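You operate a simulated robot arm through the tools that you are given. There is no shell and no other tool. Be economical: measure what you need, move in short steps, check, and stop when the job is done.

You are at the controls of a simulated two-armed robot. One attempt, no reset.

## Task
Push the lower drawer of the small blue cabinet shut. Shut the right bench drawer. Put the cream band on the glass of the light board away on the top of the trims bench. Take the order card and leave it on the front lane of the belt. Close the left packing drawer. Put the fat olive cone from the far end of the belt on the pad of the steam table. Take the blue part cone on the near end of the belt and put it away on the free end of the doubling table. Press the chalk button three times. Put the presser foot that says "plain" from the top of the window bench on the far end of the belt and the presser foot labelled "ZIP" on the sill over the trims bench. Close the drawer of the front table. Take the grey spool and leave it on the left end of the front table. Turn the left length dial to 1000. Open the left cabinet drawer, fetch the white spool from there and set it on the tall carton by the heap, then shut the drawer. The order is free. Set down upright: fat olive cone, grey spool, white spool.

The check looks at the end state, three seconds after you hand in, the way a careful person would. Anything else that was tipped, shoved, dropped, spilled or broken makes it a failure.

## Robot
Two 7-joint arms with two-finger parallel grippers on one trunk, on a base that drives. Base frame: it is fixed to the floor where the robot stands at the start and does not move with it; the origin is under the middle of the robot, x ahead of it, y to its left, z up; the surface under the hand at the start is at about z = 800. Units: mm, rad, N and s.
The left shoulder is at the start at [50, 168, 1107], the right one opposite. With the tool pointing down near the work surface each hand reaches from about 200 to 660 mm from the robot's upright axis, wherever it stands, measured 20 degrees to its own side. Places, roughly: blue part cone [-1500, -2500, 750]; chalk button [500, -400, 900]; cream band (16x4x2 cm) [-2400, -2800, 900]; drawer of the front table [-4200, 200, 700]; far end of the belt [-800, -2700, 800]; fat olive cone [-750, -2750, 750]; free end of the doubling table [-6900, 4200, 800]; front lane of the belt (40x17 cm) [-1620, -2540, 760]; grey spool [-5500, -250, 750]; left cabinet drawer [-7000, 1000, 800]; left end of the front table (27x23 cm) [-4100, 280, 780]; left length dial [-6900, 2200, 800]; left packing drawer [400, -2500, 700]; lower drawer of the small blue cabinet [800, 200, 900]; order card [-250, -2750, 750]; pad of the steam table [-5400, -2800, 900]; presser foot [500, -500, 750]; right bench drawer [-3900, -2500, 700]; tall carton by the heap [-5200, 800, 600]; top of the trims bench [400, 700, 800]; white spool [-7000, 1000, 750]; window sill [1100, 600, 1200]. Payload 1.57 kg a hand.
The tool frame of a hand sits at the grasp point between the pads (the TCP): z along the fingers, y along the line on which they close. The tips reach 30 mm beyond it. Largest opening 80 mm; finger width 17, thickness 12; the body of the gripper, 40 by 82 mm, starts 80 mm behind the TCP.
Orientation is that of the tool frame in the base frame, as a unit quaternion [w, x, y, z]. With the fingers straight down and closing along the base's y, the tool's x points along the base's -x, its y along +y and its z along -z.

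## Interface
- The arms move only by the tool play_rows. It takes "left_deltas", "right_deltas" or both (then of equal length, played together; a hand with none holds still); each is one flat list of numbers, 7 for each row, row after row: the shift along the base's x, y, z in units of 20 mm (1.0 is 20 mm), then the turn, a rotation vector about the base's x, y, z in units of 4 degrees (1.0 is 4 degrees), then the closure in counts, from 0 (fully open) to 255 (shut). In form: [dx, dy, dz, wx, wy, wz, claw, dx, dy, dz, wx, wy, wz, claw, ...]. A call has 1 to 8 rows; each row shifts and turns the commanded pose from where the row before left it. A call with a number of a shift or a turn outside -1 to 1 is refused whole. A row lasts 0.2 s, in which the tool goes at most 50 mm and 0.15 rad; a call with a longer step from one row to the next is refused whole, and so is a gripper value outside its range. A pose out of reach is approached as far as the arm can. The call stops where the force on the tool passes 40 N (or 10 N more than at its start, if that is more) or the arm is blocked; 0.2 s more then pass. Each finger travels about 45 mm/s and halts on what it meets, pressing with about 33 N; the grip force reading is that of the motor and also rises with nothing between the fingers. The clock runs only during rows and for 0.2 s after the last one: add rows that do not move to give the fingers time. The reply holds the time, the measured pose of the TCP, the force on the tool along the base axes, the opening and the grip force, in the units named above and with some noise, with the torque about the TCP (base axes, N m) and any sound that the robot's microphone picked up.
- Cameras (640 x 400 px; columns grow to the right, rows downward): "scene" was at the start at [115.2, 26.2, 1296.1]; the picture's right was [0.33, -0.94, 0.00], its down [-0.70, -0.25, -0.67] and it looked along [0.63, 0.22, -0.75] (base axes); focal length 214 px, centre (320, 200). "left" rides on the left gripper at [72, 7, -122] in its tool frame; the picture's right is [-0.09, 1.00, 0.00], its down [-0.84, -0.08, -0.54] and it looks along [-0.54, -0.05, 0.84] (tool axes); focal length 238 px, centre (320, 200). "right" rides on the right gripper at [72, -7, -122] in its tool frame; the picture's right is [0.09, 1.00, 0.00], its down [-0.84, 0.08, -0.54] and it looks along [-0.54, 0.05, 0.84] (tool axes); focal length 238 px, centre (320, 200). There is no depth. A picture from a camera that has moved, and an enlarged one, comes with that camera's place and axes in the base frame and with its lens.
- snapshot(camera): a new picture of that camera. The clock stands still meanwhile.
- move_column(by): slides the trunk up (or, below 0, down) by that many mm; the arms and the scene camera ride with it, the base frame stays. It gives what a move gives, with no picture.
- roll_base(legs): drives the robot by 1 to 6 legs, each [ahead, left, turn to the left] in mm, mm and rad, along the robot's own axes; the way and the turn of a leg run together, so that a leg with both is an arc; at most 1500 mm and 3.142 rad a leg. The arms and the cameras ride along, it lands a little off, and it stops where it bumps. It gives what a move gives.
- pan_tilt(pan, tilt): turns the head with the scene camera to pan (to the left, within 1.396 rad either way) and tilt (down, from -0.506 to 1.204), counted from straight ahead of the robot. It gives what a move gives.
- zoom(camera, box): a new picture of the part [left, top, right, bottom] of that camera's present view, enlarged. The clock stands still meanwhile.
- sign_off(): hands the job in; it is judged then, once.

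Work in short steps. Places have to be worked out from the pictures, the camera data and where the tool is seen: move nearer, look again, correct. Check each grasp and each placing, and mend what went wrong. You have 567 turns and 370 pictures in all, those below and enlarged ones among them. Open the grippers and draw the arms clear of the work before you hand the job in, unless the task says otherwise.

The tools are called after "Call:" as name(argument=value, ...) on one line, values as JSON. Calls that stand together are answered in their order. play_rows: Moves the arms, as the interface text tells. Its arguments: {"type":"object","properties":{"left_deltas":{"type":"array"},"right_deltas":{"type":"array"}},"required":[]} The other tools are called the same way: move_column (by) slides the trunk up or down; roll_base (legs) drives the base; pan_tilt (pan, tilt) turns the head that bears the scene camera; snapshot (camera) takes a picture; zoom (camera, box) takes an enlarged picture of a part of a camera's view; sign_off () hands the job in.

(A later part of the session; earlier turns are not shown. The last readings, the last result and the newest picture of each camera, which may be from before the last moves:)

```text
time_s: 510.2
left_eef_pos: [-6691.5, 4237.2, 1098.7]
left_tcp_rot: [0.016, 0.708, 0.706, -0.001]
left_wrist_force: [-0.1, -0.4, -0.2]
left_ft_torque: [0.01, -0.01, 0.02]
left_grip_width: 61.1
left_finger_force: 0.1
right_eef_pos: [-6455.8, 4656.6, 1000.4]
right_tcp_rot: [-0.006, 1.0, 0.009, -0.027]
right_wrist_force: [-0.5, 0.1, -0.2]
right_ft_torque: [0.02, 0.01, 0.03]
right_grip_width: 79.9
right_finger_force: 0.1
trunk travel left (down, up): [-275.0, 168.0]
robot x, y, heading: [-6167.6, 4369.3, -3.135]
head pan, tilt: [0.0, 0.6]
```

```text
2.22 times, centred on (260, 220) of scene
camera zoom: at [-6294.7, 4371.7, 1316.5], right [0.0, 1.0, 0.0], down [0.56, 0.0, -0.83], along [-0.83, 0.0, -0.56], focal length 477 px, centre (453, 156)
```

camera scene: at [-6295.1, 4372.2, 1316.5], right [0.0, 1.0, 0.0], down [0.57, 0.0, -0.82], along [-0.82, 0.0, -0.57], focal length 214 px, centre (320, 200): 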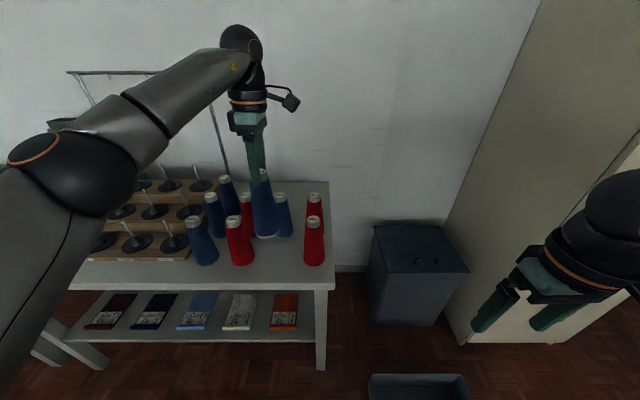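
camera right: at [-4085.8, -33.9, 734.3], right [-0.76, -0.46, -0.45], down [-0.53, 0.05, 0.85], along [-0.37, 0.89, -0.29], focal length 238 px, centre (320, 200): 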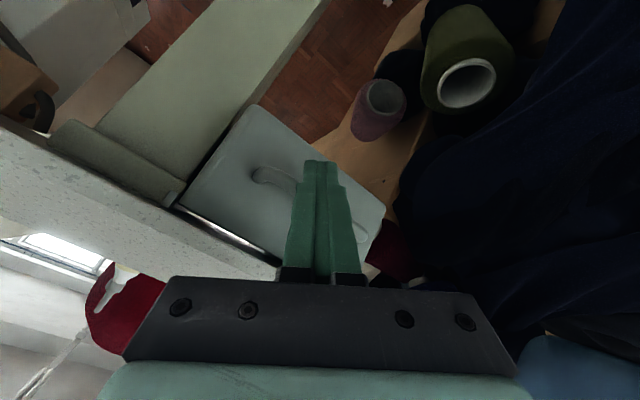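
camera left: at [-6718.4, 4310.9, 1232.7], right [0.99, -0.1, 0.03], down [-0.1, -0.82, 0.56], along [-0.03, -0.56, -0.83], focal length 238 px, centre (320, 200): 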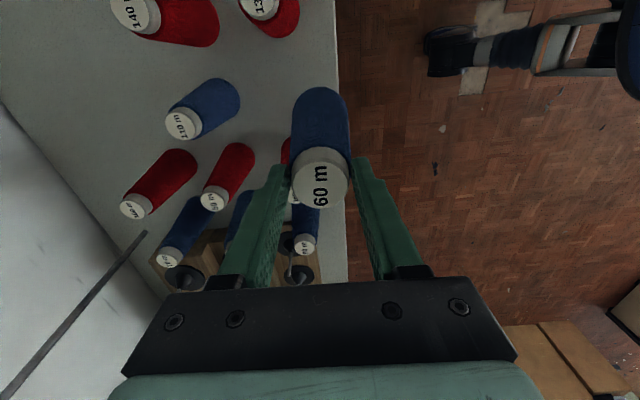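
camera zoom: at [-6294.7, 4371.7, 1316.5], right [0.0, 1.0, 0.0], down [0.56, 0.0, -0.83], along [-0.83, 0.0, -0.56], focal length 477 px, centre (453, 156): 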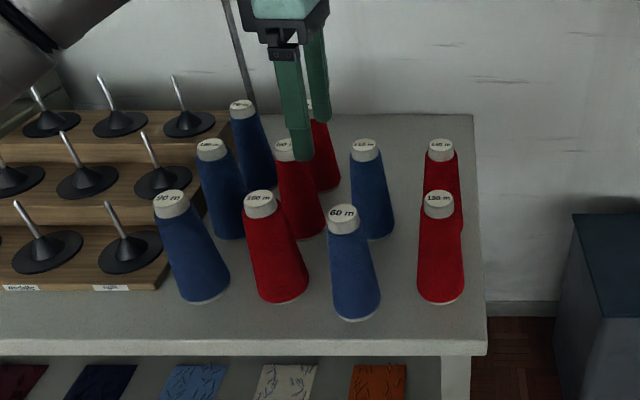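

The blue cone stands in place. Retract the left hand and go south to the dials (y≈2200).

Call:
play_rows(left_deltas=[1, 0, 0, 0, 0, -1, 0, 1, 0, 0, 0, 0, -1, 0, 1, 0, 0, 0, 0, -1, 0, 1, 0, 0, 0, 0, -1, 0, 1, 0, 0, 0, 0, -1, 0, 1, 0, 0, 0, 0, -1, 0, 1, 0, 0, 0, 0, -1, 0, 1, 0, 0, 0, 0, -1, 0])

Call:
play_rows(left_deltas=[0.5, 0, 0, 0, 0, -1, 0, 0.5, 0, 0, 0, 0, -1, 0, 0, 0, 0, 0, 0, -1, 0, 0, 0, 0, 0, 0, -1, 0, 0, 0, 0, 0, 0, -1, 0, 0, 0, 0, 0, 0, -1, 0, 0, 0, 0, 0, 0, -1, 0, 0, 0, 0, 0, 0, -1, 0])

Call:
play_rows(left_deltas=[0, 0, 0, 0, 0, -1, 0, 0, 0, 0, 0, 0, -1, 0, 0, 0, 0, 0, 0, -1, 0, 0, 0, 0, 0, 0, -1, 0, 0, 0, 0, 0, 0, -1, 0, 0, 0, 0, 0, 0, -1, 0, 0, 0, 0, 0, 0, -0.5, 0])

Call:
roll_base(legs=[[-100, 0, 0], [0, 1500, 0], [0, 620, 0]])

Call:
snapshot(camera="scene")

```text
time_s: 512.0
left_eef_pos: [-6530.4, 4239.2, 1098.6]
left_tcp_rot: [0.015, 0.876, 0.482, -0.006]
left_wrist_force: [-0.3, 0.3, -0.6]
left_ft_torque: [-0.01, -0.01, -0.01]
left_grip_width: 80.0
left_finger_force: 0.1
right_eef_pos: [-6457.0, 4656.0, 998.4]
right_tcp_rot: [-0.006, 1.0, 0.009, -0.026]
right_wrist_force: [0.2, 0.0, 0.5]
right_ft_torque: [0.0, -0.02, 0.01]
right_grip_width: 80.1
right_finger_force: 0.1
trunk travel left (down, up): [-275.0, 168.0]
robot x, y, heading: [-6163.6, 4372.0, -3.144]
head pan, tilt: [0.0, 0.6]
```

```text
time_s: 513.8
left_eef_pos: [-6511.2, 4237.9, 1098.5]
left_tcp_rot: [0.014, 0.975, 0.222, -0.009]
left_wrist_force: [-0.1, 0.3, 0.7]
left_ft_torque: [0.0, 0.02, 0.0]
left_grip_width: 80.1
left_finger_force: 0.0
right_eef_pos: [-6456.0, 4656.2, 998.7]
right_tcp_rot: [-0.006, 1.0, 0.009, -0.026]
right_wrist_force: [-0.7, -0.3, 0.7]
right_ft_torque: [-0.05, 0.0, -0.02]
right_grip_width: 80.1
right_finger_force: 0.1
trunk travel left (down, up): [-275.0, 168.0]
robot x, y, heading: [-6169.5, 4368.7, -3.14]
head pan, tilt: [0.0, 0.6]
```

```text
time_s: 515.4
left_eef_pos: [-6510.3, 4239.3, 1099.5]
left_tcp_rot: [0.01, 1.0, -0.003, -0.013]
left_wrist_force: [-0.4, -0.7, 0.0]
left_ft_torque: [-0.01, -0.01, -0.01]
left_grip_width: 80.2
left_finger_force: 0.0
right_eef_pos: [-6456.2, 4654.5, 999.2]
right_tcp_rot: [-0.006, 1.0, 0.008, -0.027]
right_wrist_force: [-0.1, -0.6, 0.1]
right_ft_torque: [0.02, 0.03, 0.01]
right_grip_width: 80.0
right_finger_force: 0.1
trunk travel left (down, up): [-275.0, 168.0]
robot x, y, heading: [-6170.7, 4370.4, -3.141]
head pan, tilt: [0.0, 0.6]
```

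```text
time_s: 535.0
left_eef_pos: [-6375.8, 2099.3, 1099.3]
left_tcp_rot: [0.011, 1.0, 0.005, -0.012]
left_wrist_force: [-0.9, -0.1, -0.7]
left_ft_torque: [-0.03, 0.02, 0.05]
left_grip_width: 79.7
left_finger_force: 0.0
right_eef_pos: [-6328.3, 2517.4, 999.1]
right_tcp_rot: [-0.006, 1.0, 0.017, -0.026]
right_wrist_force: [0.2, -0.4, 1.0]
right_ft_torque: [0.03, -0.01, 0.02]
right_grip_width: 80.1
right_finger_force: 0.2
trunk travel left (down, up): [-275.0, 168.0]
robot x, y, heading: [-6040.2, 2240.1, -3.125]
head pan, tilt: [0.0, 0.6]
```

```text
192 pictures are left
camera scene: at [-6163.0, 2235.9, 1316.5], right [-0.02, 1.0, 0.0], down [0.56, 0.01, -0.83], along [-0.82, -0.01, -0.56], focal length 214 px, centre (320, 200)
```

scene: 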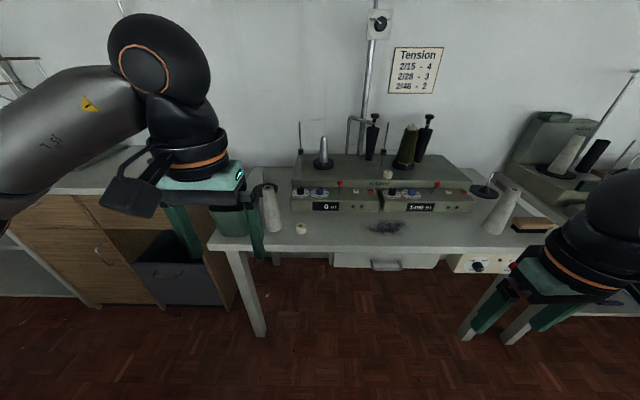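

A winding machine with two displays. Zoom in.

Call:
zoom(camera="scene", box=[260, 140, 510, 280])

```text
2.56 times, centred on (385, 210) of scene
camera zoom: at [-6163.0, 2235.9, 1316.5], right [-0.02, 1.0, 0.0], down [0.56, 0.01, -0.83], along [-0.82, -0.01, -0.56], focal length 549 px, centre (154, 174)
```

zoom: 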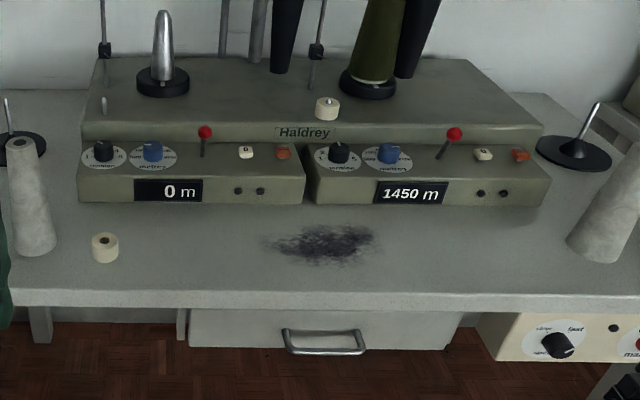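

The dials sit on a horizontal step; the blue one on the left unit is at ≈[-6883,2226,860]. Drive closer with the left hand and look from above.

Call:
roll_base(legs=[[250, -120, -0.016]])

Call:
pan_tilt(pan=0.15, tilt=0.7)

Call:
play_rows(left_deltas=[-0.8, 0.2, 0, 0, 0, 0, 0, -0.8, 0.2, 0, 0, 0, 0, 0, -0.8, 0, 0, 0, 0, 0, 0, -0.8, 0, 0, 0, 0, 0, 0, -0.8, 0, 0, 0, 0, 0, 0, -0.8, 0, 0, 0, 0, 0, 0, -0.8, 0, 0, 0, 0, 0, 0])

Call:
zoom(camera="scene", box=[220, 140, 420, 280])

Call:
snapshot(camera="left")

```text
time_s: 537.0
left_eef_pos: [-6629.1, 2221.6, 1099.0]
left_tcp_rot: [0.011, 1.0, -0.001, -0.012]
left_wrist_force: [0.3, 0.4, 0.7]
left_ft_torque: [-0.01, 0.01, -0.03]
left_grip_width: 80.0
left_finger_force: 0.1
right_eef_pos: [-6573.8, 2639.3, 999.4]
right_tcp_rot: [-0.005, 1.0, 0.009, -0.026]
right_wrist_force: [0.1, 1.1, 0.0]
right_ft_torque: [0.01, 0.0, 0.01]
right_grip_width: 80.1
right_finger_force: 0.1
trunk travel left (down, up): [-275.0, 168.0]
robot x, y, heading: [-6284.8, 2354.6, -3.141]
head pan, tilt: [0.0, 0.6]
```

```text
time_s: 537.7
left_eef_pos: [-6628.2, 2221.8, 1099.0]
left_tcp_rot: [0.011, 1.0, -0.002, -0.012]
left_wrist_force: [-0.5, -0.2, 0.5]
left_ft_torque: [-0.02, 0.02, 0.01]
left_grip_width: 80.1
left_finger_force: 0.1
right_eef_pos: [-6574.2, 2639.0, 1000.5]
right_tcp_rot: [-0.006, 1.0, 0.009, -0.027]
right_wrist_force: [0.5, 0.4, -0.9]
right_ft_torque: [-0.03, 0.01, -0.01]
right_grip_width: 80.1
right_finger_force: 0.1
trunk travel left (down, up): [-275.0, 168.0]
robot x, y, heading: [-6288.6, 2354.9, -3.14]
head pan, tilt: [0.15, 0.7]
```

```text
time_s: 539.3
left_eef_pos: [-6739.9, 2228.9, 1099.2]
left_tcp_rot: [0.011, 1.0, -0.001, -0.012]
left_wrist_force: [-0.2, 0.6, 0.0]
left_ft_torque: [-0.04, -0.01, 0.02]
left_grip_width: 80.2
left_finger_force: 0.1
right_eef_pos: [-6575.7, 2639.7, 998.6]
right_tcp_rot: [-0.006, 1.0, 0.01, -0.026]
right_wrist_force: [0.0, 0.0, 0.8]
right_ft_torque: [0.0, 0.01, 0.0]
right_grip_width: 80.1
right_finger_force: 0.1
trunk travel left (down, up): [-275.0, 168.0]
robot x, y, heading: [-6287.0, 2352.2, -3.14]
head pan, tilt: [0.15, 0.7]
```

```text
2.86 times, centred on (320, 210) of scene
camera zoom: at [-6408.5, 2342.6, 1307.8], right [-0.15, 0.99, 0.0], down [0.64, 0.1, -0.76], along [-0.76, -0.12, -0.64], focal length 613 px, centre (320, 171)
```

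zoom: 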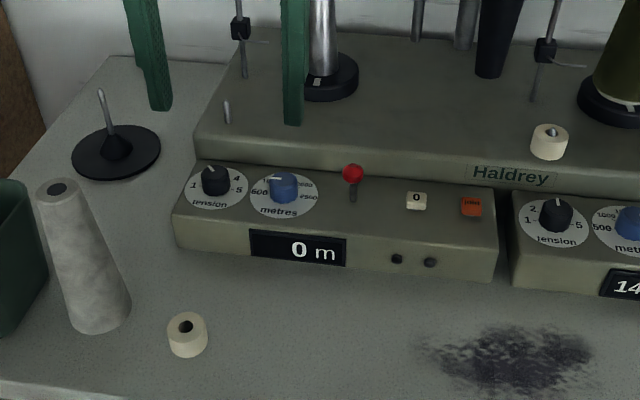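

```text
189 pictures are left
camera left: at [-6664.2, 2223.3, 1220.5], right [-0.1, -1.0, 0.02], down [-0.82, 0.09, 0.56], along [-0.56, 0.03, -0.83], focal length 238 px, centre (320, 200)
```

left: 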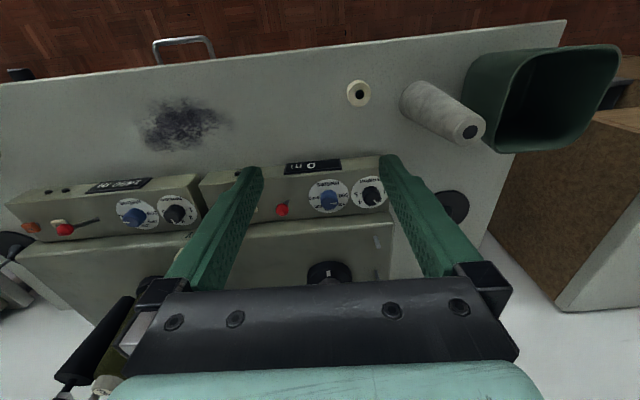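

Call:
zoom(camera="left", box=[270, 160, 400, 240])

Call:
zoom(camera="scene", box=[270, 185, 350, 235])

```text
4.92 times, centred on (335, 200) of left
camera zoom: at [-6664.2, 2223.3, 1220.5], right [-0.1, -1.0, 0.02], down [-0.82, 0.09, 0.56], along [-0.56, 0.03, -0.83], focal length 1173 px, centre (246, 200)
```

zoom: 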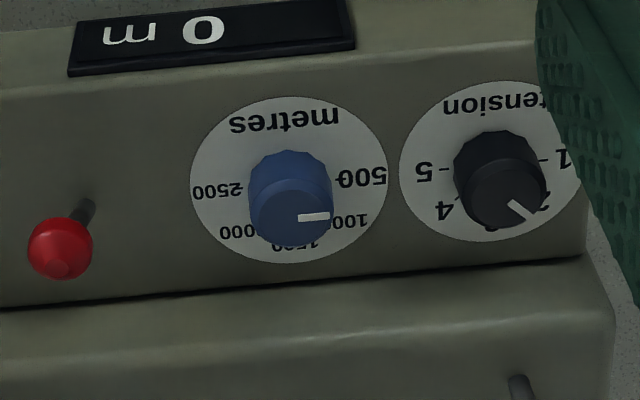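

```text
8.00 times, centred on (310, 210) of scene
camera zoom: at [-6408.5, 2342.6, 1307.8], right [-0.15, 0.99, 0.0], down [0.64, 0.1, -0.76], along [-0.76, -0.12, -0.64], focal length 1716 px, centre (400, 120)
```

zoom: 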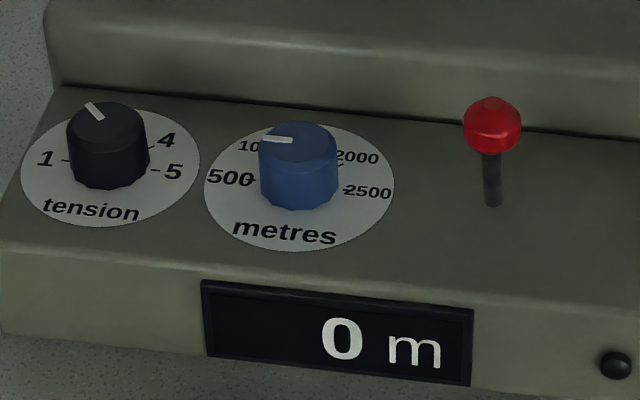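

The blue "metres" dial points at 500 (left). 1000 is 45° clockwise (seen from above). Knob top ≈[-6925,2220,850]. Drive 40 closer, pre-rotate the hand +24°, narrow the fingers and approach.

Call:
roll_base(legs=[[40, 0, 0]])

Call:
play_rows(left_deltas=[-0.7, -0.1, 0, 0, 0, 1, 112, -0.7, -0.1, 0, 0, 0, 1, 112, -0.7, -0.1, 0, 0, 0, 1, 112, -0.7, -0.1, 0, 0, 0, 1, 112, -0.7, 0, 0, 0, 0, 1, 112, -0.7, 0, 0, 0, 0, 1, 112])

Call:
snapshot(camera="left")

Call:
snapshot(camera="scene")

```text
time_s: 540.1
left_eef_pos: [-6780.5, 2228.1, 1099.5]
left_tcp_rot: [0.01, 1.0, 0.0, -0.012]
left_wrist_force: [0.6, 0.1, -0.1]
left_ft_torque: [0.0, -0.02, -0.02]
left_grip_width: 79.9
left_finger_force: 0.0
right_eef_pos: [-6614.9, 2638.9, 998.8]
right_tcp_rot: [-0.007, 1.0, 0.01, -0.027]
right_wrist_force: [0.4, 0.0, 0.2]
right_ft_torque: [0.05, 0.01, 0.01]
right_grip_width: 80.2
right_finger_force: 0.0
trunk travel left (down, up): [-275.0, 168.0]
robot x, y, heading: [-6325.7, 2354.9, -3.14]
head pan, tilt: [0.15, 0.7]
```

```text
time_s: 541.5
left_eef_pos: [-6864.2, 2221.0, 1099.9]
left_tcp_rot: [0.013, 0.978, 0.207, -0.01]
left_wrist_force: [-0.8, -0.3, 0.5]
left_ft_torque: [0.01, 0.02, 0.0]
left_grip_width: 44.5
left_finger_force: 0.1
right_eef_pos: [-6614.9, 2638.8, 999.2]
right_tcp_rot: [-0.006, 1.0, 0.01, -0.026]
right_wrist_force: [0.3, 0.3, -0.2]
right_ft_torque: [0.02, -0.01, 0.03]
right_grip_width: 79.8
right_finger_force: 0.0
trunk travel left (down, up): [-275.0, 168.0]
robot x, y, heading: [-6324.5, 2356.2, -3.142]
head pan, tilt: [0.15, 0.7]
```

```text
186 pictures are left
camera left: at [-6793.0, 2245.7, 1220.3], right [0.32, -0.95, 0.02], down [-0.79, -0.25, 0.56], along [-0.52, -0.2, -0.83], focal length 238 px, centre (320, 200)
```

left: 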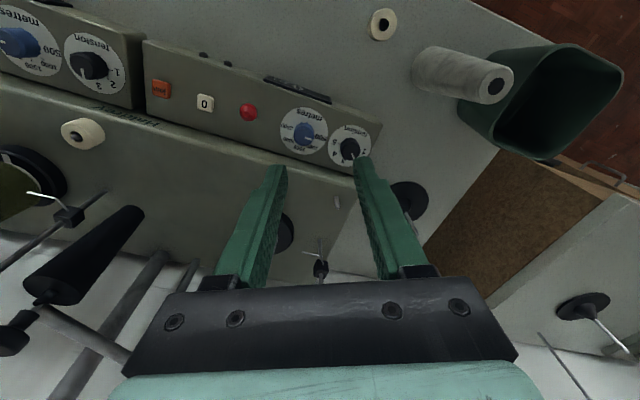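

```text
185 pictures are left
camera scene: at [-6448.7, 2342.5, 1307.9], right [-0.15, 0.99, 0.0], down [0.64, 0.1, -0.76], along [-0.76, -0.12, -0.64], focal length 214 px, centre (320, 200)
```

scene: 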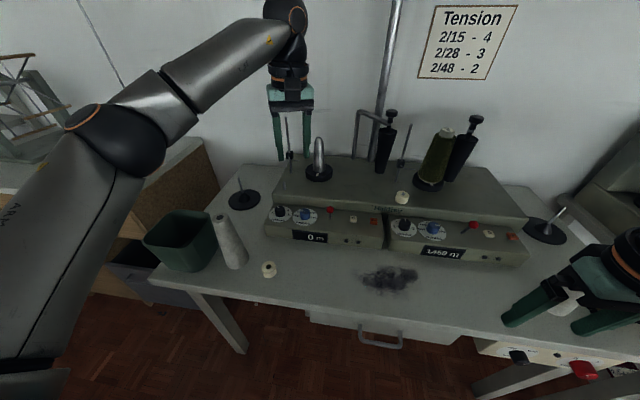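

Knob ≈[-6918,2216]. The thin rods are ~120 mm further back. Descend toward it and re-measure.

Call:
play_rows(left_deltas=[-0.45, -0.05, -0.9, 0, 0, 0, 112, -0.45, -0.05, -0.9, 0, 0, 0, 112, -0.45, -0.05, -0.9, 0, 0, 0, 112, -0.45, -0.05, -0.9, 0, 0, 0, 112, -0.45, 0, -0.9, 0, 0, 0, 112, -0.45, 0, -0.9, 0, 0, 0, 112, 0, 0, -0.9, 0, 0, 0, 112, 0, 0, -0.9, 0, 0, 0, 112])

Call:
snapshot(camera="left")

Call:
zoom(camera="scene", box=[240, 130, 380, 250])

```text
time_s: 543.4
left_eef_pos: [-6918.1, 2216.6, 955.0]
left_tcp_rot: [0.013, 0.978, 0.207, -0.009]
left_wrist_force: [0.8, 0.2, 0.0]
left_ft_torque: [-0.01, 0.02, 0.0]
left_grip_width: 44.8
left_finger_force: 0.1
right_eef_pos: [-6614.3, 2639.6, 999.4]
right_tcp_rot: [-0.006, 1.0, 0.01, -0.026]
right_wrist_force: [-0.3, 0.0, 0.3]
right_ft_torque: [-0.02, 0.03, 0.03]
right_grip_width: 79.8
right_finger_force: 0.0
trunk travel left (down, up): [-275.0, 168.0]
robot x, y, heading: [-6326.3, 2355.4, -3.14]
head pan, tilt: [0.15, 0.7]
```

```text
184 pictures are left
camera left: at [-6846.5, 2242.4, 1076.0], right [0.32, -0.95, 0.02], down [-0.79, -0.25, 0.56], along [-0.53, -0.2, -0.83], focal length 238 px, centre (320, 200)
```

left: 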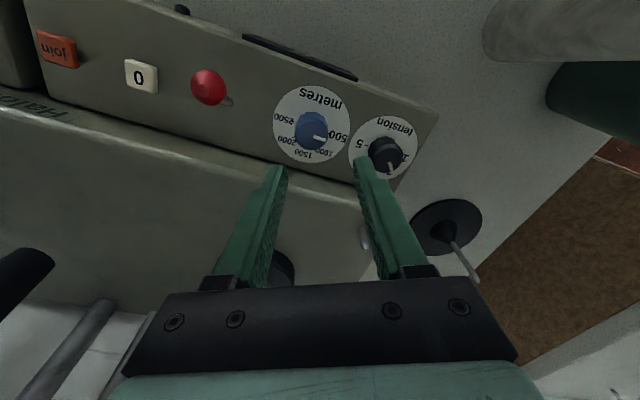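

```text
3.33 times, centred on (310, 190) of scene
camera zoom: at [-6448.7, 2342.4, 1307.9], right [-0.15, 0.99, 0.0], down [0.64, 0.1, -0.76], along [-0.76, -0.12, -0.64], focal length 715 px, centre (353, 233)
```

zoom: 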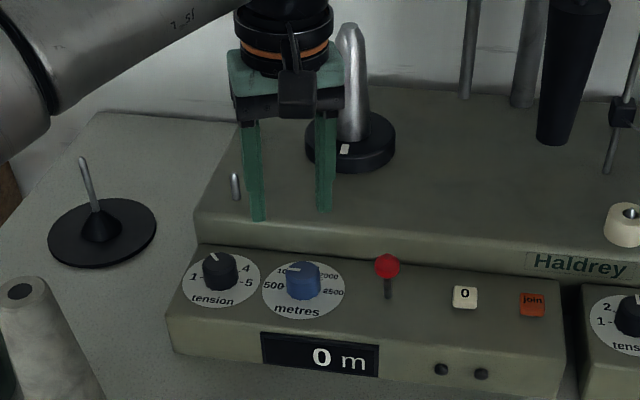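

Call:
play_rows(left_deltas=[0.15, 0.15, -0.9, 0, 0, 0, 112, 0, 0, -0.9, 0, 0, 0, 112, 0, 0, -0.9, 0, 0, 0, 112])

Call:
zoom(camera="left", box=[230, 80, 430, 220])

Call:
zoom(camera="scene", box=[260, 170, 360, 250])

```text
time_s: 544.1
left_eef_pos: [-6914.7, 2218.8, 901.3]
left_tcp_rot: [0.012, 0.978, 0.207, -0.01]
left_wrist_force: [0.6, 0.2, -0.8]
left_ft_torque: [-0.02, 0.02, -0.02]
left_grip_width: 45.0
left_finger_force: 0.0
right_eef_pos: [-6615.2, 2639.2, 999.2]
right_tcp_rot: [-0.006, 1.0, 0.009, -0.026]
right_wrist_force: [-0.5, -1.0, -0.7]
right_ft_torque: [0.01, -0.01, 0.01]
right_grip_width: 80.1
right_finger_force: 0.1
trunk travel left (down, up): [-275.0, 168.0]
robot x, y, heading: [-6325.5, 2352.4, -3.141]
head pan, tilt: [0.15, 0.7]
```

```text
2.86 times, centred on (330, 150) of left
camera zoom: at [-6843.9, 2244.6, 1021.9], right [0.32, -0.95, 0.02], down [-0.79, -0.25, 0.56], along [-0.52, -0.2, -0.83], focal length 681 px, centre (291, 343)
```

zoom: 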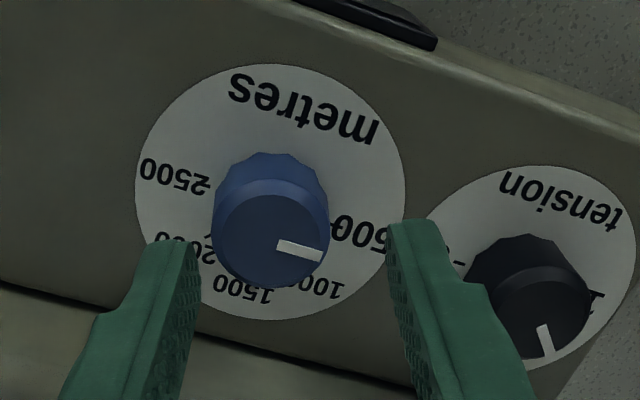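

```text
5.00 times, centred on (310, 210) of scene
camera zoom: at [-6448.7, 2342.4, 1307.9], right [-0.15, 0.99, 0.0], down [0.64, 0.1, -0.76], along [-0.76, -0.12, -0.64], focal length 1072 px, centre (370, 150)
```

zoom: 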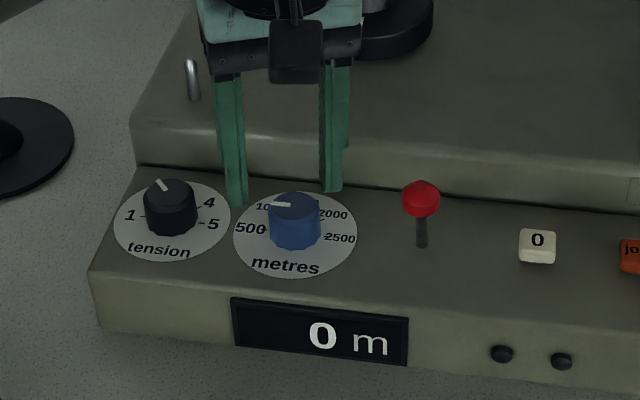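

Shift +5 mm in y, descend 25 mm around the knob and close gently.

Call:
play_rows(left_deltas=[-0.08, 0.25, -0.4, 0, 0, 0, 112, 0, 0, -0.4, 0, 0, 0, 112, 0, 0, -0.4, 0, 0, 0, 112])

Call:
zoom(camera="left", box=[230, 80, 430, 220])

```text
time_s: 545.0
left_eef_pos: [-6915.5, 2223.9, 876.1]
left_tcp_rot: [0.012, 0.978, 0.206, -0.009]
left_wrist_force: [-0.1, 0.2, -0.1]
left_ft_torque: [0.01, 0.02, -0.01]
left_grip_width: 44.8
left_finger_force: 0.0
right_eef_pos: [-6615.2, 2638.6, 999.5]
right_tcp_rot: [-0.005, 1.0, 0.01, -0.026]
right_wrist_force: [-0.3, 0.3, -0.1]
right_ft_torque: [0.01, 0.01, -0.02]
right_grip_width: 80.3
right_finger_force: 0.1
trunk travel left (down, up): [-275.0, 168.0]
robot x, y, heading: [-6325.7, 2358.4, -3.142]
head pan, tilt: [0.15, 0.7]
```

```text
2.86 times, centred on (330, 150) of left
camera zoom: at [-6844.9, 2249.9, 997.6], right [0.32, -0.95, 0.02], down [-0.79, -0.25, 0.56], along [-0.52, -0.2, -0.83], focal length 681 px, centre (291, 343)
```

zoom: 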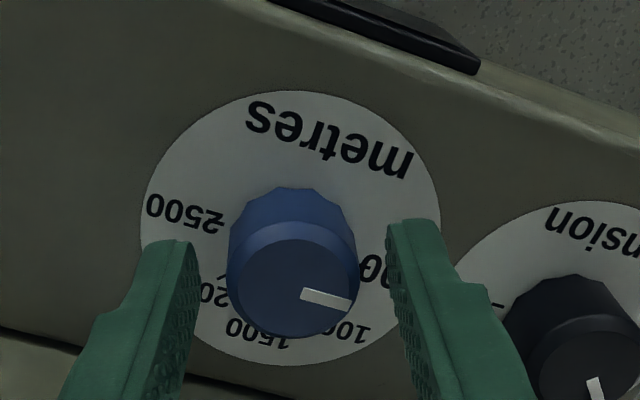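

Centered. Close on the knob.

Call:
play_rows(left_deltas=[0, 0, -0.1, 0, 0, 0, 160, 0, 0, 0, 0, 0, 0, 255, 0, 0, 0, 0, 0, 0, 255, 0, 0, 0, 0, 0, 0, 255])

Call:
zoom(camera="left", box=[230, 80, 430, 220])

```text
time_s: 546.0
left_eef_pos: [-6916.7, 2223.7, 876.5]
left_tcp_rot: [0.013, 0.978, 0.206, -0.01]
left_wrist_force: [-1.3, 1.8, 2.2]
left_ft_torque: [0.24, 0.0, -0.01]
left_grip_width: 30.9
left_finger_force: 40.3
right_eef_pos: [-6614.9, 2640.0, 999.5]
right_tcp_rot: [-0.006, 1.0, 0.01, -0.027]
right_wrist_force: [0.8, 0.2, 0.0]
right_ft_torque: [0.0, 0.01, 0.01]
right_grip_width: 80.0
right_finger_force: 0.0
trunk travel left (down, up): [-275.0, 168.0]
robot x, y, heading: [-6325.1, 2354.1, -3.142]
head pan, tilt: [0.15, 0.7]
```

```text
2.86 times, centred on (330, 150) of left
camera zoom: at [-6844.9, 2249.8, 996.7], right [0.32, -0.95, 0.02], down [-0.79, -0.25, 0.56], along [-0.53, -0.2, -0.83], focal length 681 px, centre (291, 343)
```

zoom: 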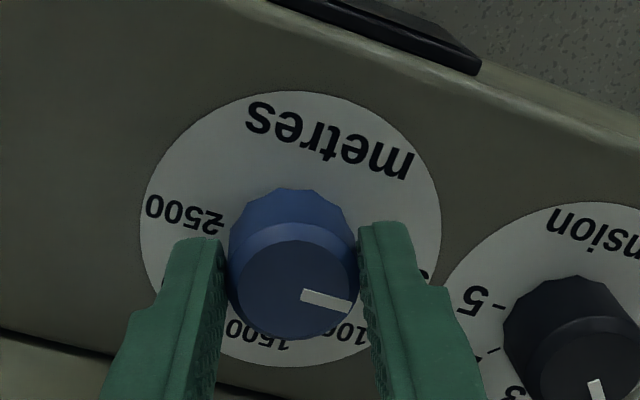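

Rotate clockwise (−z): 8 rows of 4° first, then check.

Call:
play_rows(left_deltas=[0, 0, 0, 0, 0, -1, 255, 0, 0, 0, 0, 0, -1, 255, 0, 0, 0, 0, 0, -1, 255, 0, 0, 0, 0, 0, -1, 255, 0, 0, 0, 0, 0, -1, 255, 0, 0, 0, 0, 0, -1, 255, 0, 0, 0, 0, 0, -1, 255, 0, 0, 0, 0, 0, -1, 255])

Call:
zoom(camera="left", box=[230, 80, 430, 220])

Call:
zoom(camera="scene", box=[270, 185, 350, 245])

```text
time_s: 547.8
left_eef_pos: [-6915.6, 2222.2, 876.8]
left_tcp_rot: [0.01, 0.997, -0.071, -0.013]
left_wrist_force: [8.3, -6.3, 1.5]
left_ft_torque: [0.21, 0.4, 0.05]
left_grip_width: 31.1
left_finger_force: 39.9
right_eef_pos: [-6613.7, 2638.7, 1000.8]
right_tcp_rot: [-0.006, 1.0, 0.01, -0.027]
right_wrist_force: [0.4, 0.0, 0.0]
right_ft_torque: [0.0, 0.02, 0.01]
right_grip_width: 80.0
right_finger_force: 0.1
trunk travel left (down, up): [-275.0, 168.0]
robot x, y, heading: [-6325.0, 2354.9, -3.139]
head pan, tilt: [0.15, 0.7]
```

```text
2.86 times, centred on (330, 150) of left
camera zoom: at [-6841.0, 2207.1, 996.8], right [-0.23, -0.97, 0.03], down [-0.8, 0.21, 0.56], along [-0.55, 0.11, -0.83], focal length 681 px, centre (291, 343)
```

zoom: 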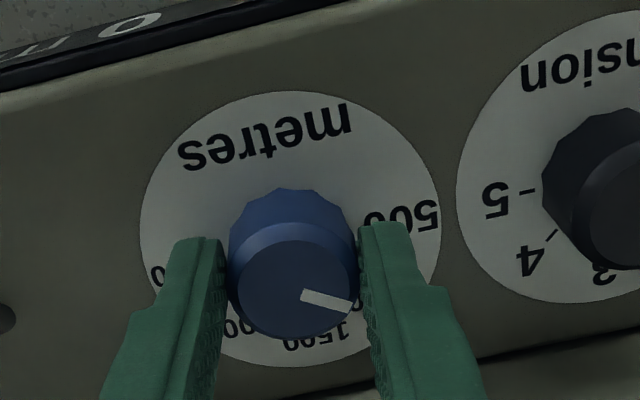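

```text
6.67 times, centred on (310, 215) of scene
camera zoom: at [-6447.6, 2341.7, 1307.9], right [-0.15, 0.99, 0.0], down [0.64, 0.1, -0.77], along [-0.76, -0.12, -0.64], focal length 1430 px, centre (387, 100)
```

zoom: 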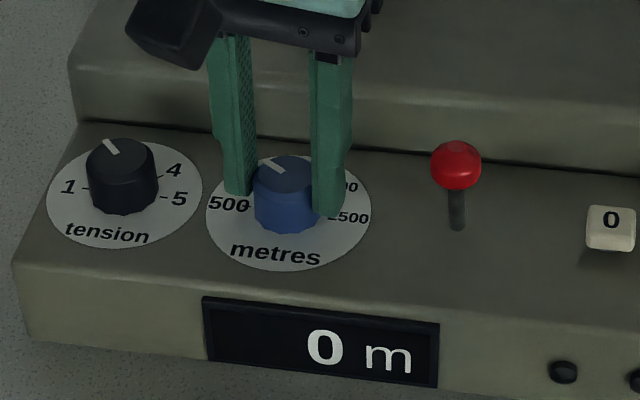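

The knob follows. Another 13°.

Call:
play_rows(left_deltas=[0, 0, 0, 0, 0, -1, 255, 0, 0, 0, 0, 0, -1, 255, 0, 0, 0, 0, 0, -1, 255, 0, 0, 0, 0, 0, -0.3, 255])

Call:
play_rows(left_deltas=[0, 0, 0, 0, 0, 0, 200, 0, 0, 0, 0, 0, 0, 150, 0, 0, 0, 0, 0, 0, 112, 0, 0, 0, 0, 0, 0, 112, 0, 0, 0.8, 0, 0, 0, 112, 0, 0, 0.9, 0, 0, 0, 112])

Call:
zoom(camera="left", box=[230, 60, 430, 200])

Call:
zoom(camera="scene", box=[270, 185, 350, 245])

```text
time_s: 548.8
left_eef_pos: [-6915.7, 2221.3, 875.4]
left_tcp_rot: [0.008, 0.983, -0.185, -0.013]
left_wrist_force: [11.3, -15.1, 0.4]
left_ft_torque: [0.06, 0.36, 0.05]
left_grip_width: 31.0
left_finger_force: 40.2
right_eef_pos: [-6615.0, 2638.4, 1000.2]
right_tcp_rot: [-0.007, 1.0, 0.01, -0.027]
right_wrist_force: [0.4, -0.2, 0.3]
right_ft_torque: [0.0, 0.02, 0.02]
right_grip_width: 80.1
right_finger_force: 0.0
trunk travel left (down, up): [-275.0, 168.0]
robot x, y, heading: [-6328.4, 2354.4, -3.141]
head pan, tilt: [0.15, 0.7]
```

```text
time_s: 550.1
left_eef_pos: [-6917.5, 2223.3, 909.8]
left_tcp_rot: [0.008, 0.983, -0.185, -0.014]
left_wrist_force: [0.2, 0.6, -0.3]
left_ft_torque: [0.03, 0.0, -0.01]
left_grip_width: 45.1
left_finger_force: 0.0
right_eef_pos: [-6614.0, 2639.5, 999.5]
right_tcp_rot: [-0.006, 1.0, 0.01, -0.026]
right_wrist_force: [-0.5, 0.5, -0.8]
right_ft_torque: [0.03, 0.01, -0.04]
right_grip_width: 79.5
right_finger_force: 0.0
trunk travel left (down, up): [-275.0, 168.0]
robot x, y, heading: [-6327.4, 2355.2, -3.143]
head pan, tilt: [0.15, 0.7]
```

```text
2.86 times, centred on (330, 130) of left
camera zoom: at [-6847.2, 2191.5, 1031.2], right [-0.45, -0.89, 0.02], down [-0.73, 0.38, 0.56], along [-0.51, 0.23, -0.83], focal length 681 px, centre (291, 400)
```

zoom: 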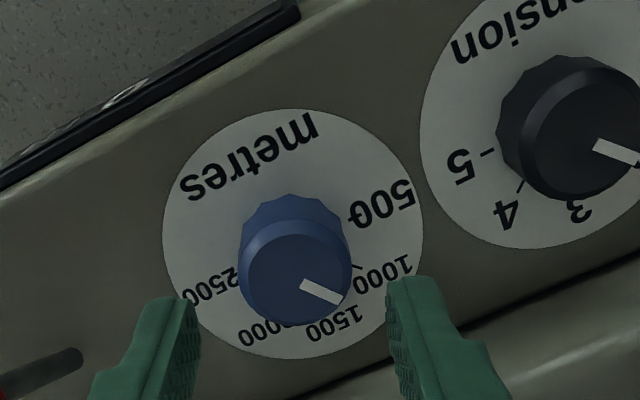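

```text
6.67 times, centred on (310, 215) of scene
camera zoom: at [-6448.5, 2342.4, 1307.9], right [-0.15, 0.99, 0.0], down [0.64, 0.1, -0.77], along [-0.76, -0.12, -0.64], focal length 1430 px, centre (387, 100)
```

zoom: 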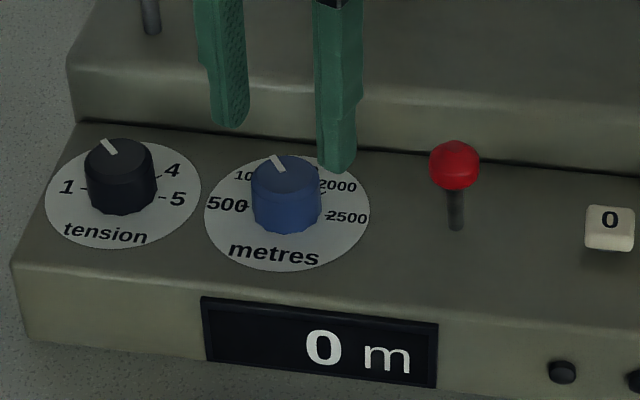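

The pointer now lines up with the 1000 tick. Retract the left hand and go south to the cabinet.

Call:
play_rows(left_deltas=[0, 0, 1, 0, 0, 0, 112, 0, 0, 1, 0, 0, 0, 112, 0, 0, 1, 0, 0, 0, 112, 0, 0, 1, 0, 0, 0, 112, 0, 0, 1, 0, 0, 1, 112, 0, 0, 1, 0, 0, 1, 0, 0.9, 0, 1, 0, 0, 1, 0, 0.9, 0, 1, 0, 0, 1, 0])

Call:
play_rows(left_deltas=[1, 0, 0.3, 0, 0, 1, 0, 1, 0, 0.3, 0, 0, 0.4, 0, 1, 0, 0, 0, 0, 0, 0, 1, 0, 0, 0, 0, 0, 0, 1, 0, 0, 0, 0, 0, 0, 1, 0, 0, 0, 0, 0, 0, 1, 0, 0, 0, 0, 0, 0, 1, 0, 0, 0, 0, 0, 0])

Call:
roll_base(legs=[[-200, 0, 0], [0, 1080, 0]])

Call:
pan_tilt(pan=0.1, tilt=0.6)

Call:
snapshot(camera="scene")

```text
time_s: 552.0
left_eef_pos: [-6881.7, 2223.3, 1069.0]
left_tcp_rot: [0.009, 0.999, -0.046, -0.013]
left_wrist_force: [-0.6, 0.2, -0.3]
left_ft_torque: [-0.02, 0.01, -0.04]
left_grip_width: 79.8
left_finger_force: 0.1
right_eef_pos: [-6614.7, 2639.8, 999.9]
right_tcp_rot: [-0.006, 1.0, 0.01, -0.026]
right_wrist_force: [0.0, -0.1, 0.0]
right_ft_torque: [-0.03, 0.04, -0.02]
right_grip_width: 80.1
right_finger_force: 0.0
trunk travel left (down, up): [-275.0, 168.0]
robot x, y, heading: [-6325.0, 2352.9, -3.145]
head pan, tilt: [0.15, 0.7]
```

```text
time_s: 553.8
left_eef_pos: [-6719.9, 2223.8, 1081.1]
left_tcp_rot: [0.01, 1.0, 0.002, -0.013]
left_wrist_force: [0.1, -0.3, -0.9]
left_ft_torque: [-0.03, 0.0, -0.02]
left_grip_width: 79.8
left_finger_force: 0.0
right_eef_pos: [-6614.1, 2638.8, 998.8]
right_tcp_rot: [-0.006, 1.0, 0.009, -0.027]
right_wrist_force: [1.0, 1.2, 0.0]
right_ft_torque: [0.01, -0.02, -0.04]
right_grip_width: 80.1
right_finger_force: 0.1
trunk travel left (down, up): [-275.0, 168.0]
robot x, y, heading: [-6325.7, 2353.0, -3.141]
head pan, tilt: [0.15, 0.7]
```

```text
time_s: 564.7
left_eef_pos: [-6518.5, 1141.3, 1081.9]
left_tcp_rot: [0.011, 1.0, 0.004, -0.012]
left_wrist_force: [-0.5, 0.0, 0.3]
left_ft_torque: [-0.01, -0.02, -0.03]
left_grip_width: 80.1
left_finger_force: 0.0
right_eef_pos: [-6414.9, 1556.9, 1000.3]
right_tcp_rot: [-0.006, 1.0, 0.011, -0.026]
right_wrist_force: [0.2, 0.5, 0.7]
right_ft_torque: [-0.01, -0.02, 0.0]
right_grip_width: 79.9
right_finger_force: 0.0
trunk travel left (down, up): [-275.0, 168.0]
robot x, y, heading: [-6124.3, 1275.4, -3.138]
head pan, tilt: [0.15, 0.7]
```

```text
time_s: 565.4
left_eef_pos: [-6519.7, 1142.2, 1081.6]
left_tcp_rot: [0.01, 1.0, 0.004, -0.012]
left_wrist_force: [0.9, 0.1, -0.6]
left_ft_torque: [0.01, 0.0, 0.0]
left_grip_width: 80.0
left_finger_force: 0.1
right_eef_pos: [-6415.1, 1558.5, 1001.0]
right_tcp_rot: [-0.005, 1.0, 0.011, -0.026]
right_wrist_force: [0.3, -0.7, -0.4]
right_ft_torque: [0.0, 0.02, 0.03]
right_grip_width: 79.8
right_finger_force: 0.0
trunk travel left (down, up): [-275.0, 168.0]
robot x, y, heading: [-6123.0, 1270.0, -3.138]
head pan, tilt: [0.099, 0.6]
```

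```text
174 pictures are left
camera scene: at [-6251.4, 1265.1, 1316.5], right [-0.11, 0.99, 0.0], down [0.56, 0.06, -0.82], along [-0.82, -0.09, -0.57], focal length 214 px, centre (320, 200)
```

scene: 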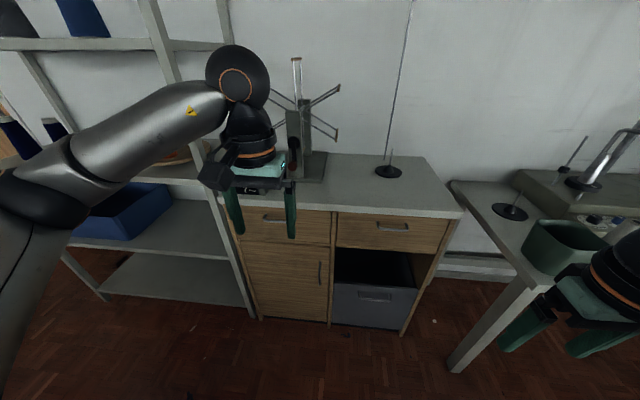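

Call:
zoom(camera="scene", box=[220, 170, 460, 290])

Call:
snapshot(camera="left")

```text
2.67 times, centred on (340, 230) of scene
camera zoom: at [-6251.4, 1265.1, 1316.5], right [-0.11, 0.99, 0.0], down [0.56, 0.06, -0.82], along [-0.82, -0.09, -0.57], focal length 572 px, centre (267, 120)
```

zoom: 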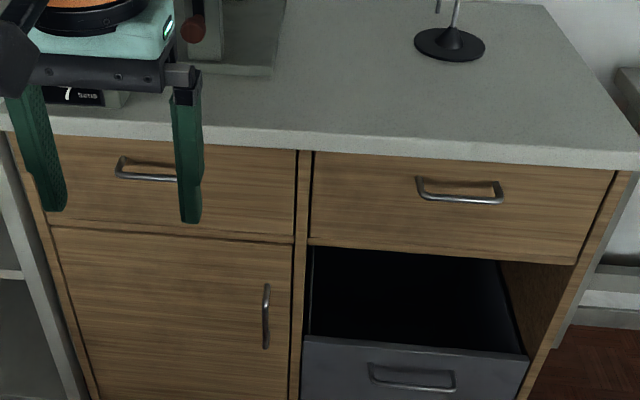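

```text
172 pictures are left
camera left: at [-6443.7, 1137.1, 1202.7], right [-0.08, -1.0, 0.02], down [-0.82, 0.08, 0.56], along [-0.56, 0.03, -0.83], focal length 238 px, centre (320, 200)
```

left: 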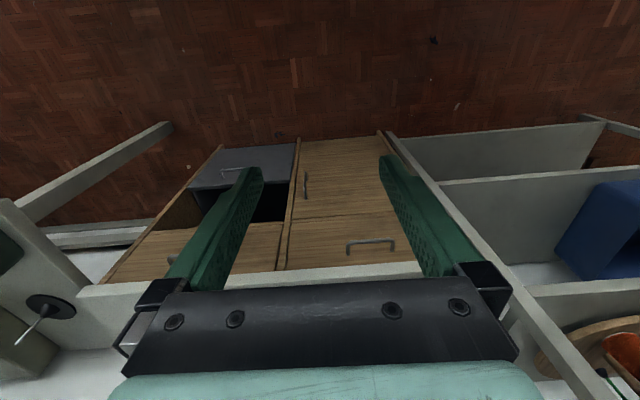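

Left drawer's handle bar: y≈978–1092, x≈−6870, z≈770, just under the counter (z≈855). I drive closer, and orient the left hand: yaw +90° then pitch forward 45° so the fingers straddle the bar.

Call:
roll_base(legs=[[190, 80, -0.004]])

Call:
play_rows(left_deltas=[0.9, 0, 0, 0, 0, 1, 0, 0.9, 0, 0, 0, 0, 1, 0, 0.9, 0, 0, 0, 0, 1, 0, 0.9, 0, 0, 0, 0, 1, 0, 0.9, 0, 0, 0, 0, 1, 0, 0.5, 0, 0, 0, 0, 1, 0, 0, 0, 0, 0, 0, 1, 0, 0, 0, 0, 0, 0, 1, 0])

Call:
play_rows(left_deltas=[0, 0, 0, 0, 0, 1, 0, 0, 0, 0, 0, 0, 1, 0, 0, 0, 0, 0, 0, 1, 0, 0, 0, 0, 0, 0, 1, 0, 0, 0, 0, 0, 0, 1, 0, 0, 0, 0, 0, 0, 1, 0, 0, 0, 0, 0, 0, 1, 0, 0, 0, 0, 0, 0, 1, 0])

Call:
play_rows(left_deltas=[0, 0, 0, 0, 0, 1, 0, 0, 0, 0, 0, 0, 1, 0, 0, 0, 0, 0, 0, 1, 0, 0, 0, 0, 0, 0, 1, 0, 0, 0, 0, 0, 0, 1, 0, 0, 0, 0, 0, 0, 1, 0, 0, 0, -0.5, 0, 0, 0.5, 0])

Call:
play_rows(left_deltas=[0, 0, -0.6, 0, 1, 0, 0, 0, 0, -0.6, 0, 1, 0, 0, 0, 0, -0.6, 0, 1, 0, 0, 0, 0, -0.6, 0, 1, 0, 0, 0, 0, -0.6, 0, 1, 0, 0, 0, 0, -0.6, 0, 1, 0, 0, 0, 0, -0.6, 0, 1, 0, 0, 0, 0, -0.6, 0, 1, 0, 0])

Call:
snapshot(camera="scene")

```text
time_s: 567.0
left_eef_pos: [-6708.3, 1063.9, 1081.0]
left_tcp_rot: [0.01, 1.0, 0.002, -0.012]
left_wrist_force: [0.2, -0.7, -0.1]
left_ft_torque: [-0.01, 0.0, 0.02]
left_grip_width: 79.9
left_finger_force: 0.0
right_eef_pos: [-6601.4, 1479.1, 998.6]
right_tcp_rot: [-0.006, 1.0, 0.009, -0.026]
right_wrist_force: [-0.3, -1.0, -0.2]
right_ft_torque: [0.0, 0.0, -0.02]
right_grip_width: 80.1
right_finger_force: 0.1
trunk travel left (down, up): [-275.0, 168.0]
robot x, y, heading: [-6308.9, 1198.4, -3.137]
head pan, tilt: [0.099, 0.6]
```

```text
time_s: 568.8
left_eef_pos: [-6608.1, 1065.1, 1082.2]
left_tcp_rot: [0.014, 0.96, 0.279, -0.009]
left_wrist_force: [-0.1, -0.8, -1.0]
left_ft_torque: [0.02, -0.02, 0.01]
left_grip_width: 80.1
left_finger_force: 0.1
right_eef_pos: [-6601.2, 1480.1, 1000.1]
right_tcp_rot: [-0.006, 1.0, 0.01, -0.026]
right_wrist_force: [0.2, -0.2, 0.2]
right_ft_torque: [0.02, 0.02, 0.0]
right_grip_width: 79.8
right_finger_force: 0.1
trunk travel left (down, up): [-275.0, 168.0]
robot x, y, heading: [-6317.2, 1192.3, -3.142]
head pan, tilt: [0.099, 0.6]
```

```text
time_s: 570.6
left_eef_pos: [-6608.2, 1064.2, 1083.3]
left_tcp_rot: [0.016, 0.847, 0.532, -0.005]
left_wrist_force: [0.1, -0.3, -0.2]
left_ft_torque: [-0.02, -0.02, 0.01]
left_grip_width: 80.1
left_finger_force: 0.1
right_eef_pos: [-6600.6, 1480.5, 999.1]
right_tcp_rot: [-0.006, 1.0, 0.009, -0.026]
right_wrist_force: [1.3, 0.1, 0.4]
right_ft_torque: [-0.02, -0.03, -0.01]
right_grip_width: 80.0
right_finger_force: 0.2
trunk travel left (down, up): [-275.0, 168.0]
robot x, y, heading: [-6313.2, 1195.8, -3.142]
head pan, tilt: [0.099, 0.6]
```

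```text
time_s: 572.2
left_eef_pos: [-6608.0, 1063.9, 1070.8]
left_tcp_rot: [0.016, 0.705, 0.709, -0.001]
left_wrist_force: [-0.7, -0.6, -0.3]
left_ft_torque: [-0.01, 0.0, 0.02]
left_grip_width: 80.3
left_finger_force: 0.2
right_eef_pos: [-6601.8, 1479.4, 999.5]
right_tcp_rot: [-0.006, 1.0, 0.009, -0.026]
right_wrist_force: [-0.3, -0.9, 0.7]
right_ft_torque: [0.01, 0.02, 0.05]
right_grip_width: 80.1
right_finger_force: 0.0
trunk travel left (down, up): [-275.0, 168.0]
robot x, y, heading: [-6314.9, 1195.5, -3.139]
head pan, tilt: [0.099, 0.6]
```

```text
time_s: 574.0
left_eef_pos: [-6636.5, 1083.9, 987.4]
left_tcp_rot: [-0.179, 0.679, 0.685, -0.196]
left_wrist_force: [0.0, -0.7, -0.1]
left_ft_torque: [-0.01, 0.0, 0.0]
left_grip_width: 80.1
left_finger_force: 0.0
left hand out of reach, approached as far as the arm can: row 6, 7, 8
right_eef_pos: [-6600.9, 1479.5, 1000.1]
right_tcp_rot: [-0.006, 1.0, 0.01, -0.027]
right_wrist_force: [0.3, -0.1, 0.8]
right_ft_torque: [-0.02, 0.0, 0.01]
right_grip_width: 80.2
right_finger_force: 0.1
trunk travel left (down, up): [-275.0, 168.0]
robot x, y, heading: [-6313.0, 1193.5, -3.141]
head pan, tilt: [0.099, 0.6]
```

```text
171 pictures are left
camera scene: at [-6439.4, 1186.9, 1316.5], right [-0.1, 0.99, 0.0], down [0.56, 0.06, -0.83], along [-0.82, -0.08, -0.56], focal length 214 px, centre (320, 200)
```

scene: 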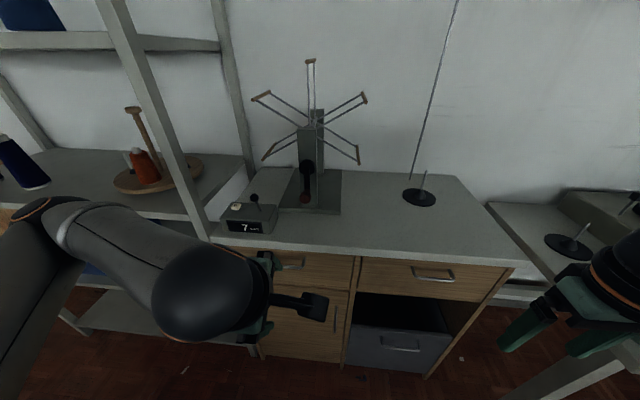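

Pitch is at 31°. Move outward toward the handle while adding a little more pitch.

Call:
play_rows(left_deltas=[-0.9, -0.3, -0.4, 0, 0.3, 0, 0, -0.9, -0.3, -0.4, 0, 0.3, 0, 0, -0.9, -0.3, -0.4, 0, 0.3, 0, 0, -0.9, -0.3, -0.4, 0, 0.3, 0, 0, -0.9, -0.3, -0.4, 0, 0.3, 0, 0, -0.9, -0.3, -0.4, 0, 0.3, 0, 0, -0.9, -0.3, -0.4, 0, 0.3, 0, 0])

Call:
snapshot(camera="left")

Call:
snapshot(camera="scene")

```text
time_s: 575.6
left_eef_pos: [-6761.9, 1041.9, 931.9]
left_tcp_rot: [-0.229, 0.663, 0.669, -0.246]
left_wrist_force: [-1.0, -0.3, 1.0]
left_ft_torque: [-0.02, -0.02, 0.0]
left_grip_width: 80.2
left_finger_force: 0.1
right_eef_pos: [-6601.4, 1479.6, 999.8]
right_tcp_rot: [-0.007, 1.0, 0.009, -0.026]
right_wrist_force: [-0.1, -0.2, 0.4]
right_ft_torque: [-0.01, -0.02, 0.01]
right_grip_width: 80.0
right_finger_force: 0.1
trunk travel left (down, up): [-275.0, 168.0]
robot x, y, heading: [-6313.9, 1193.3, -3.14]
head pan, tilt: [0.099, 0.6]
```

```text
170 pictures are left
camera left: at [-6681.0, 1115.7, 1020.7], right [0.77, -0.09, -0.63], down [0.3, -0.82, 0.48], along [-0.56, -0.56, -0.61], focal length 238 px, centre (320, 200)
```

left: 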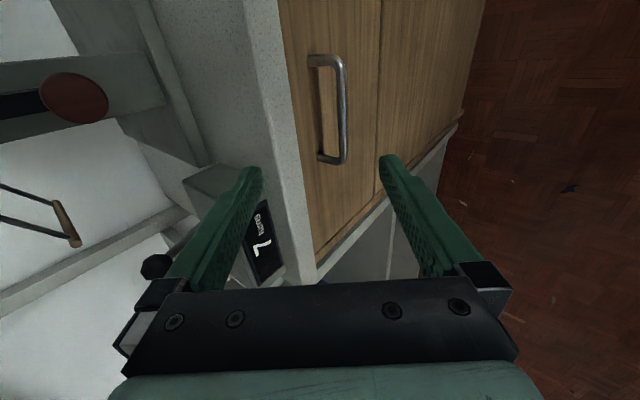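

```text
169 pictures are left
camera scene: at [-6439.4, 1186.8, 1316.5], right [-0.1, 0.99, 0.0], down [0.56, 0.06, -0.82], along [-0.82, -0.08, -0.57], focal length 214 px, centre (320, 200)
```

scene: 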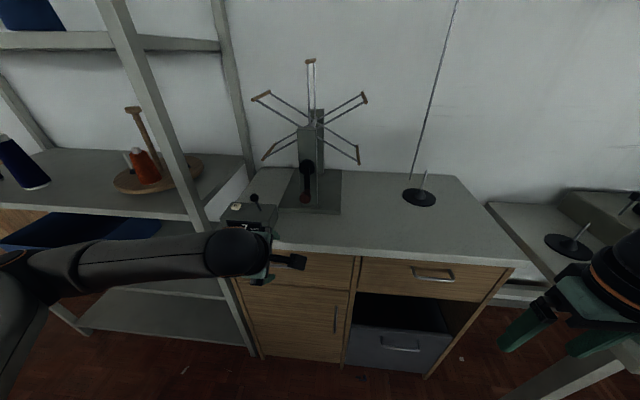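

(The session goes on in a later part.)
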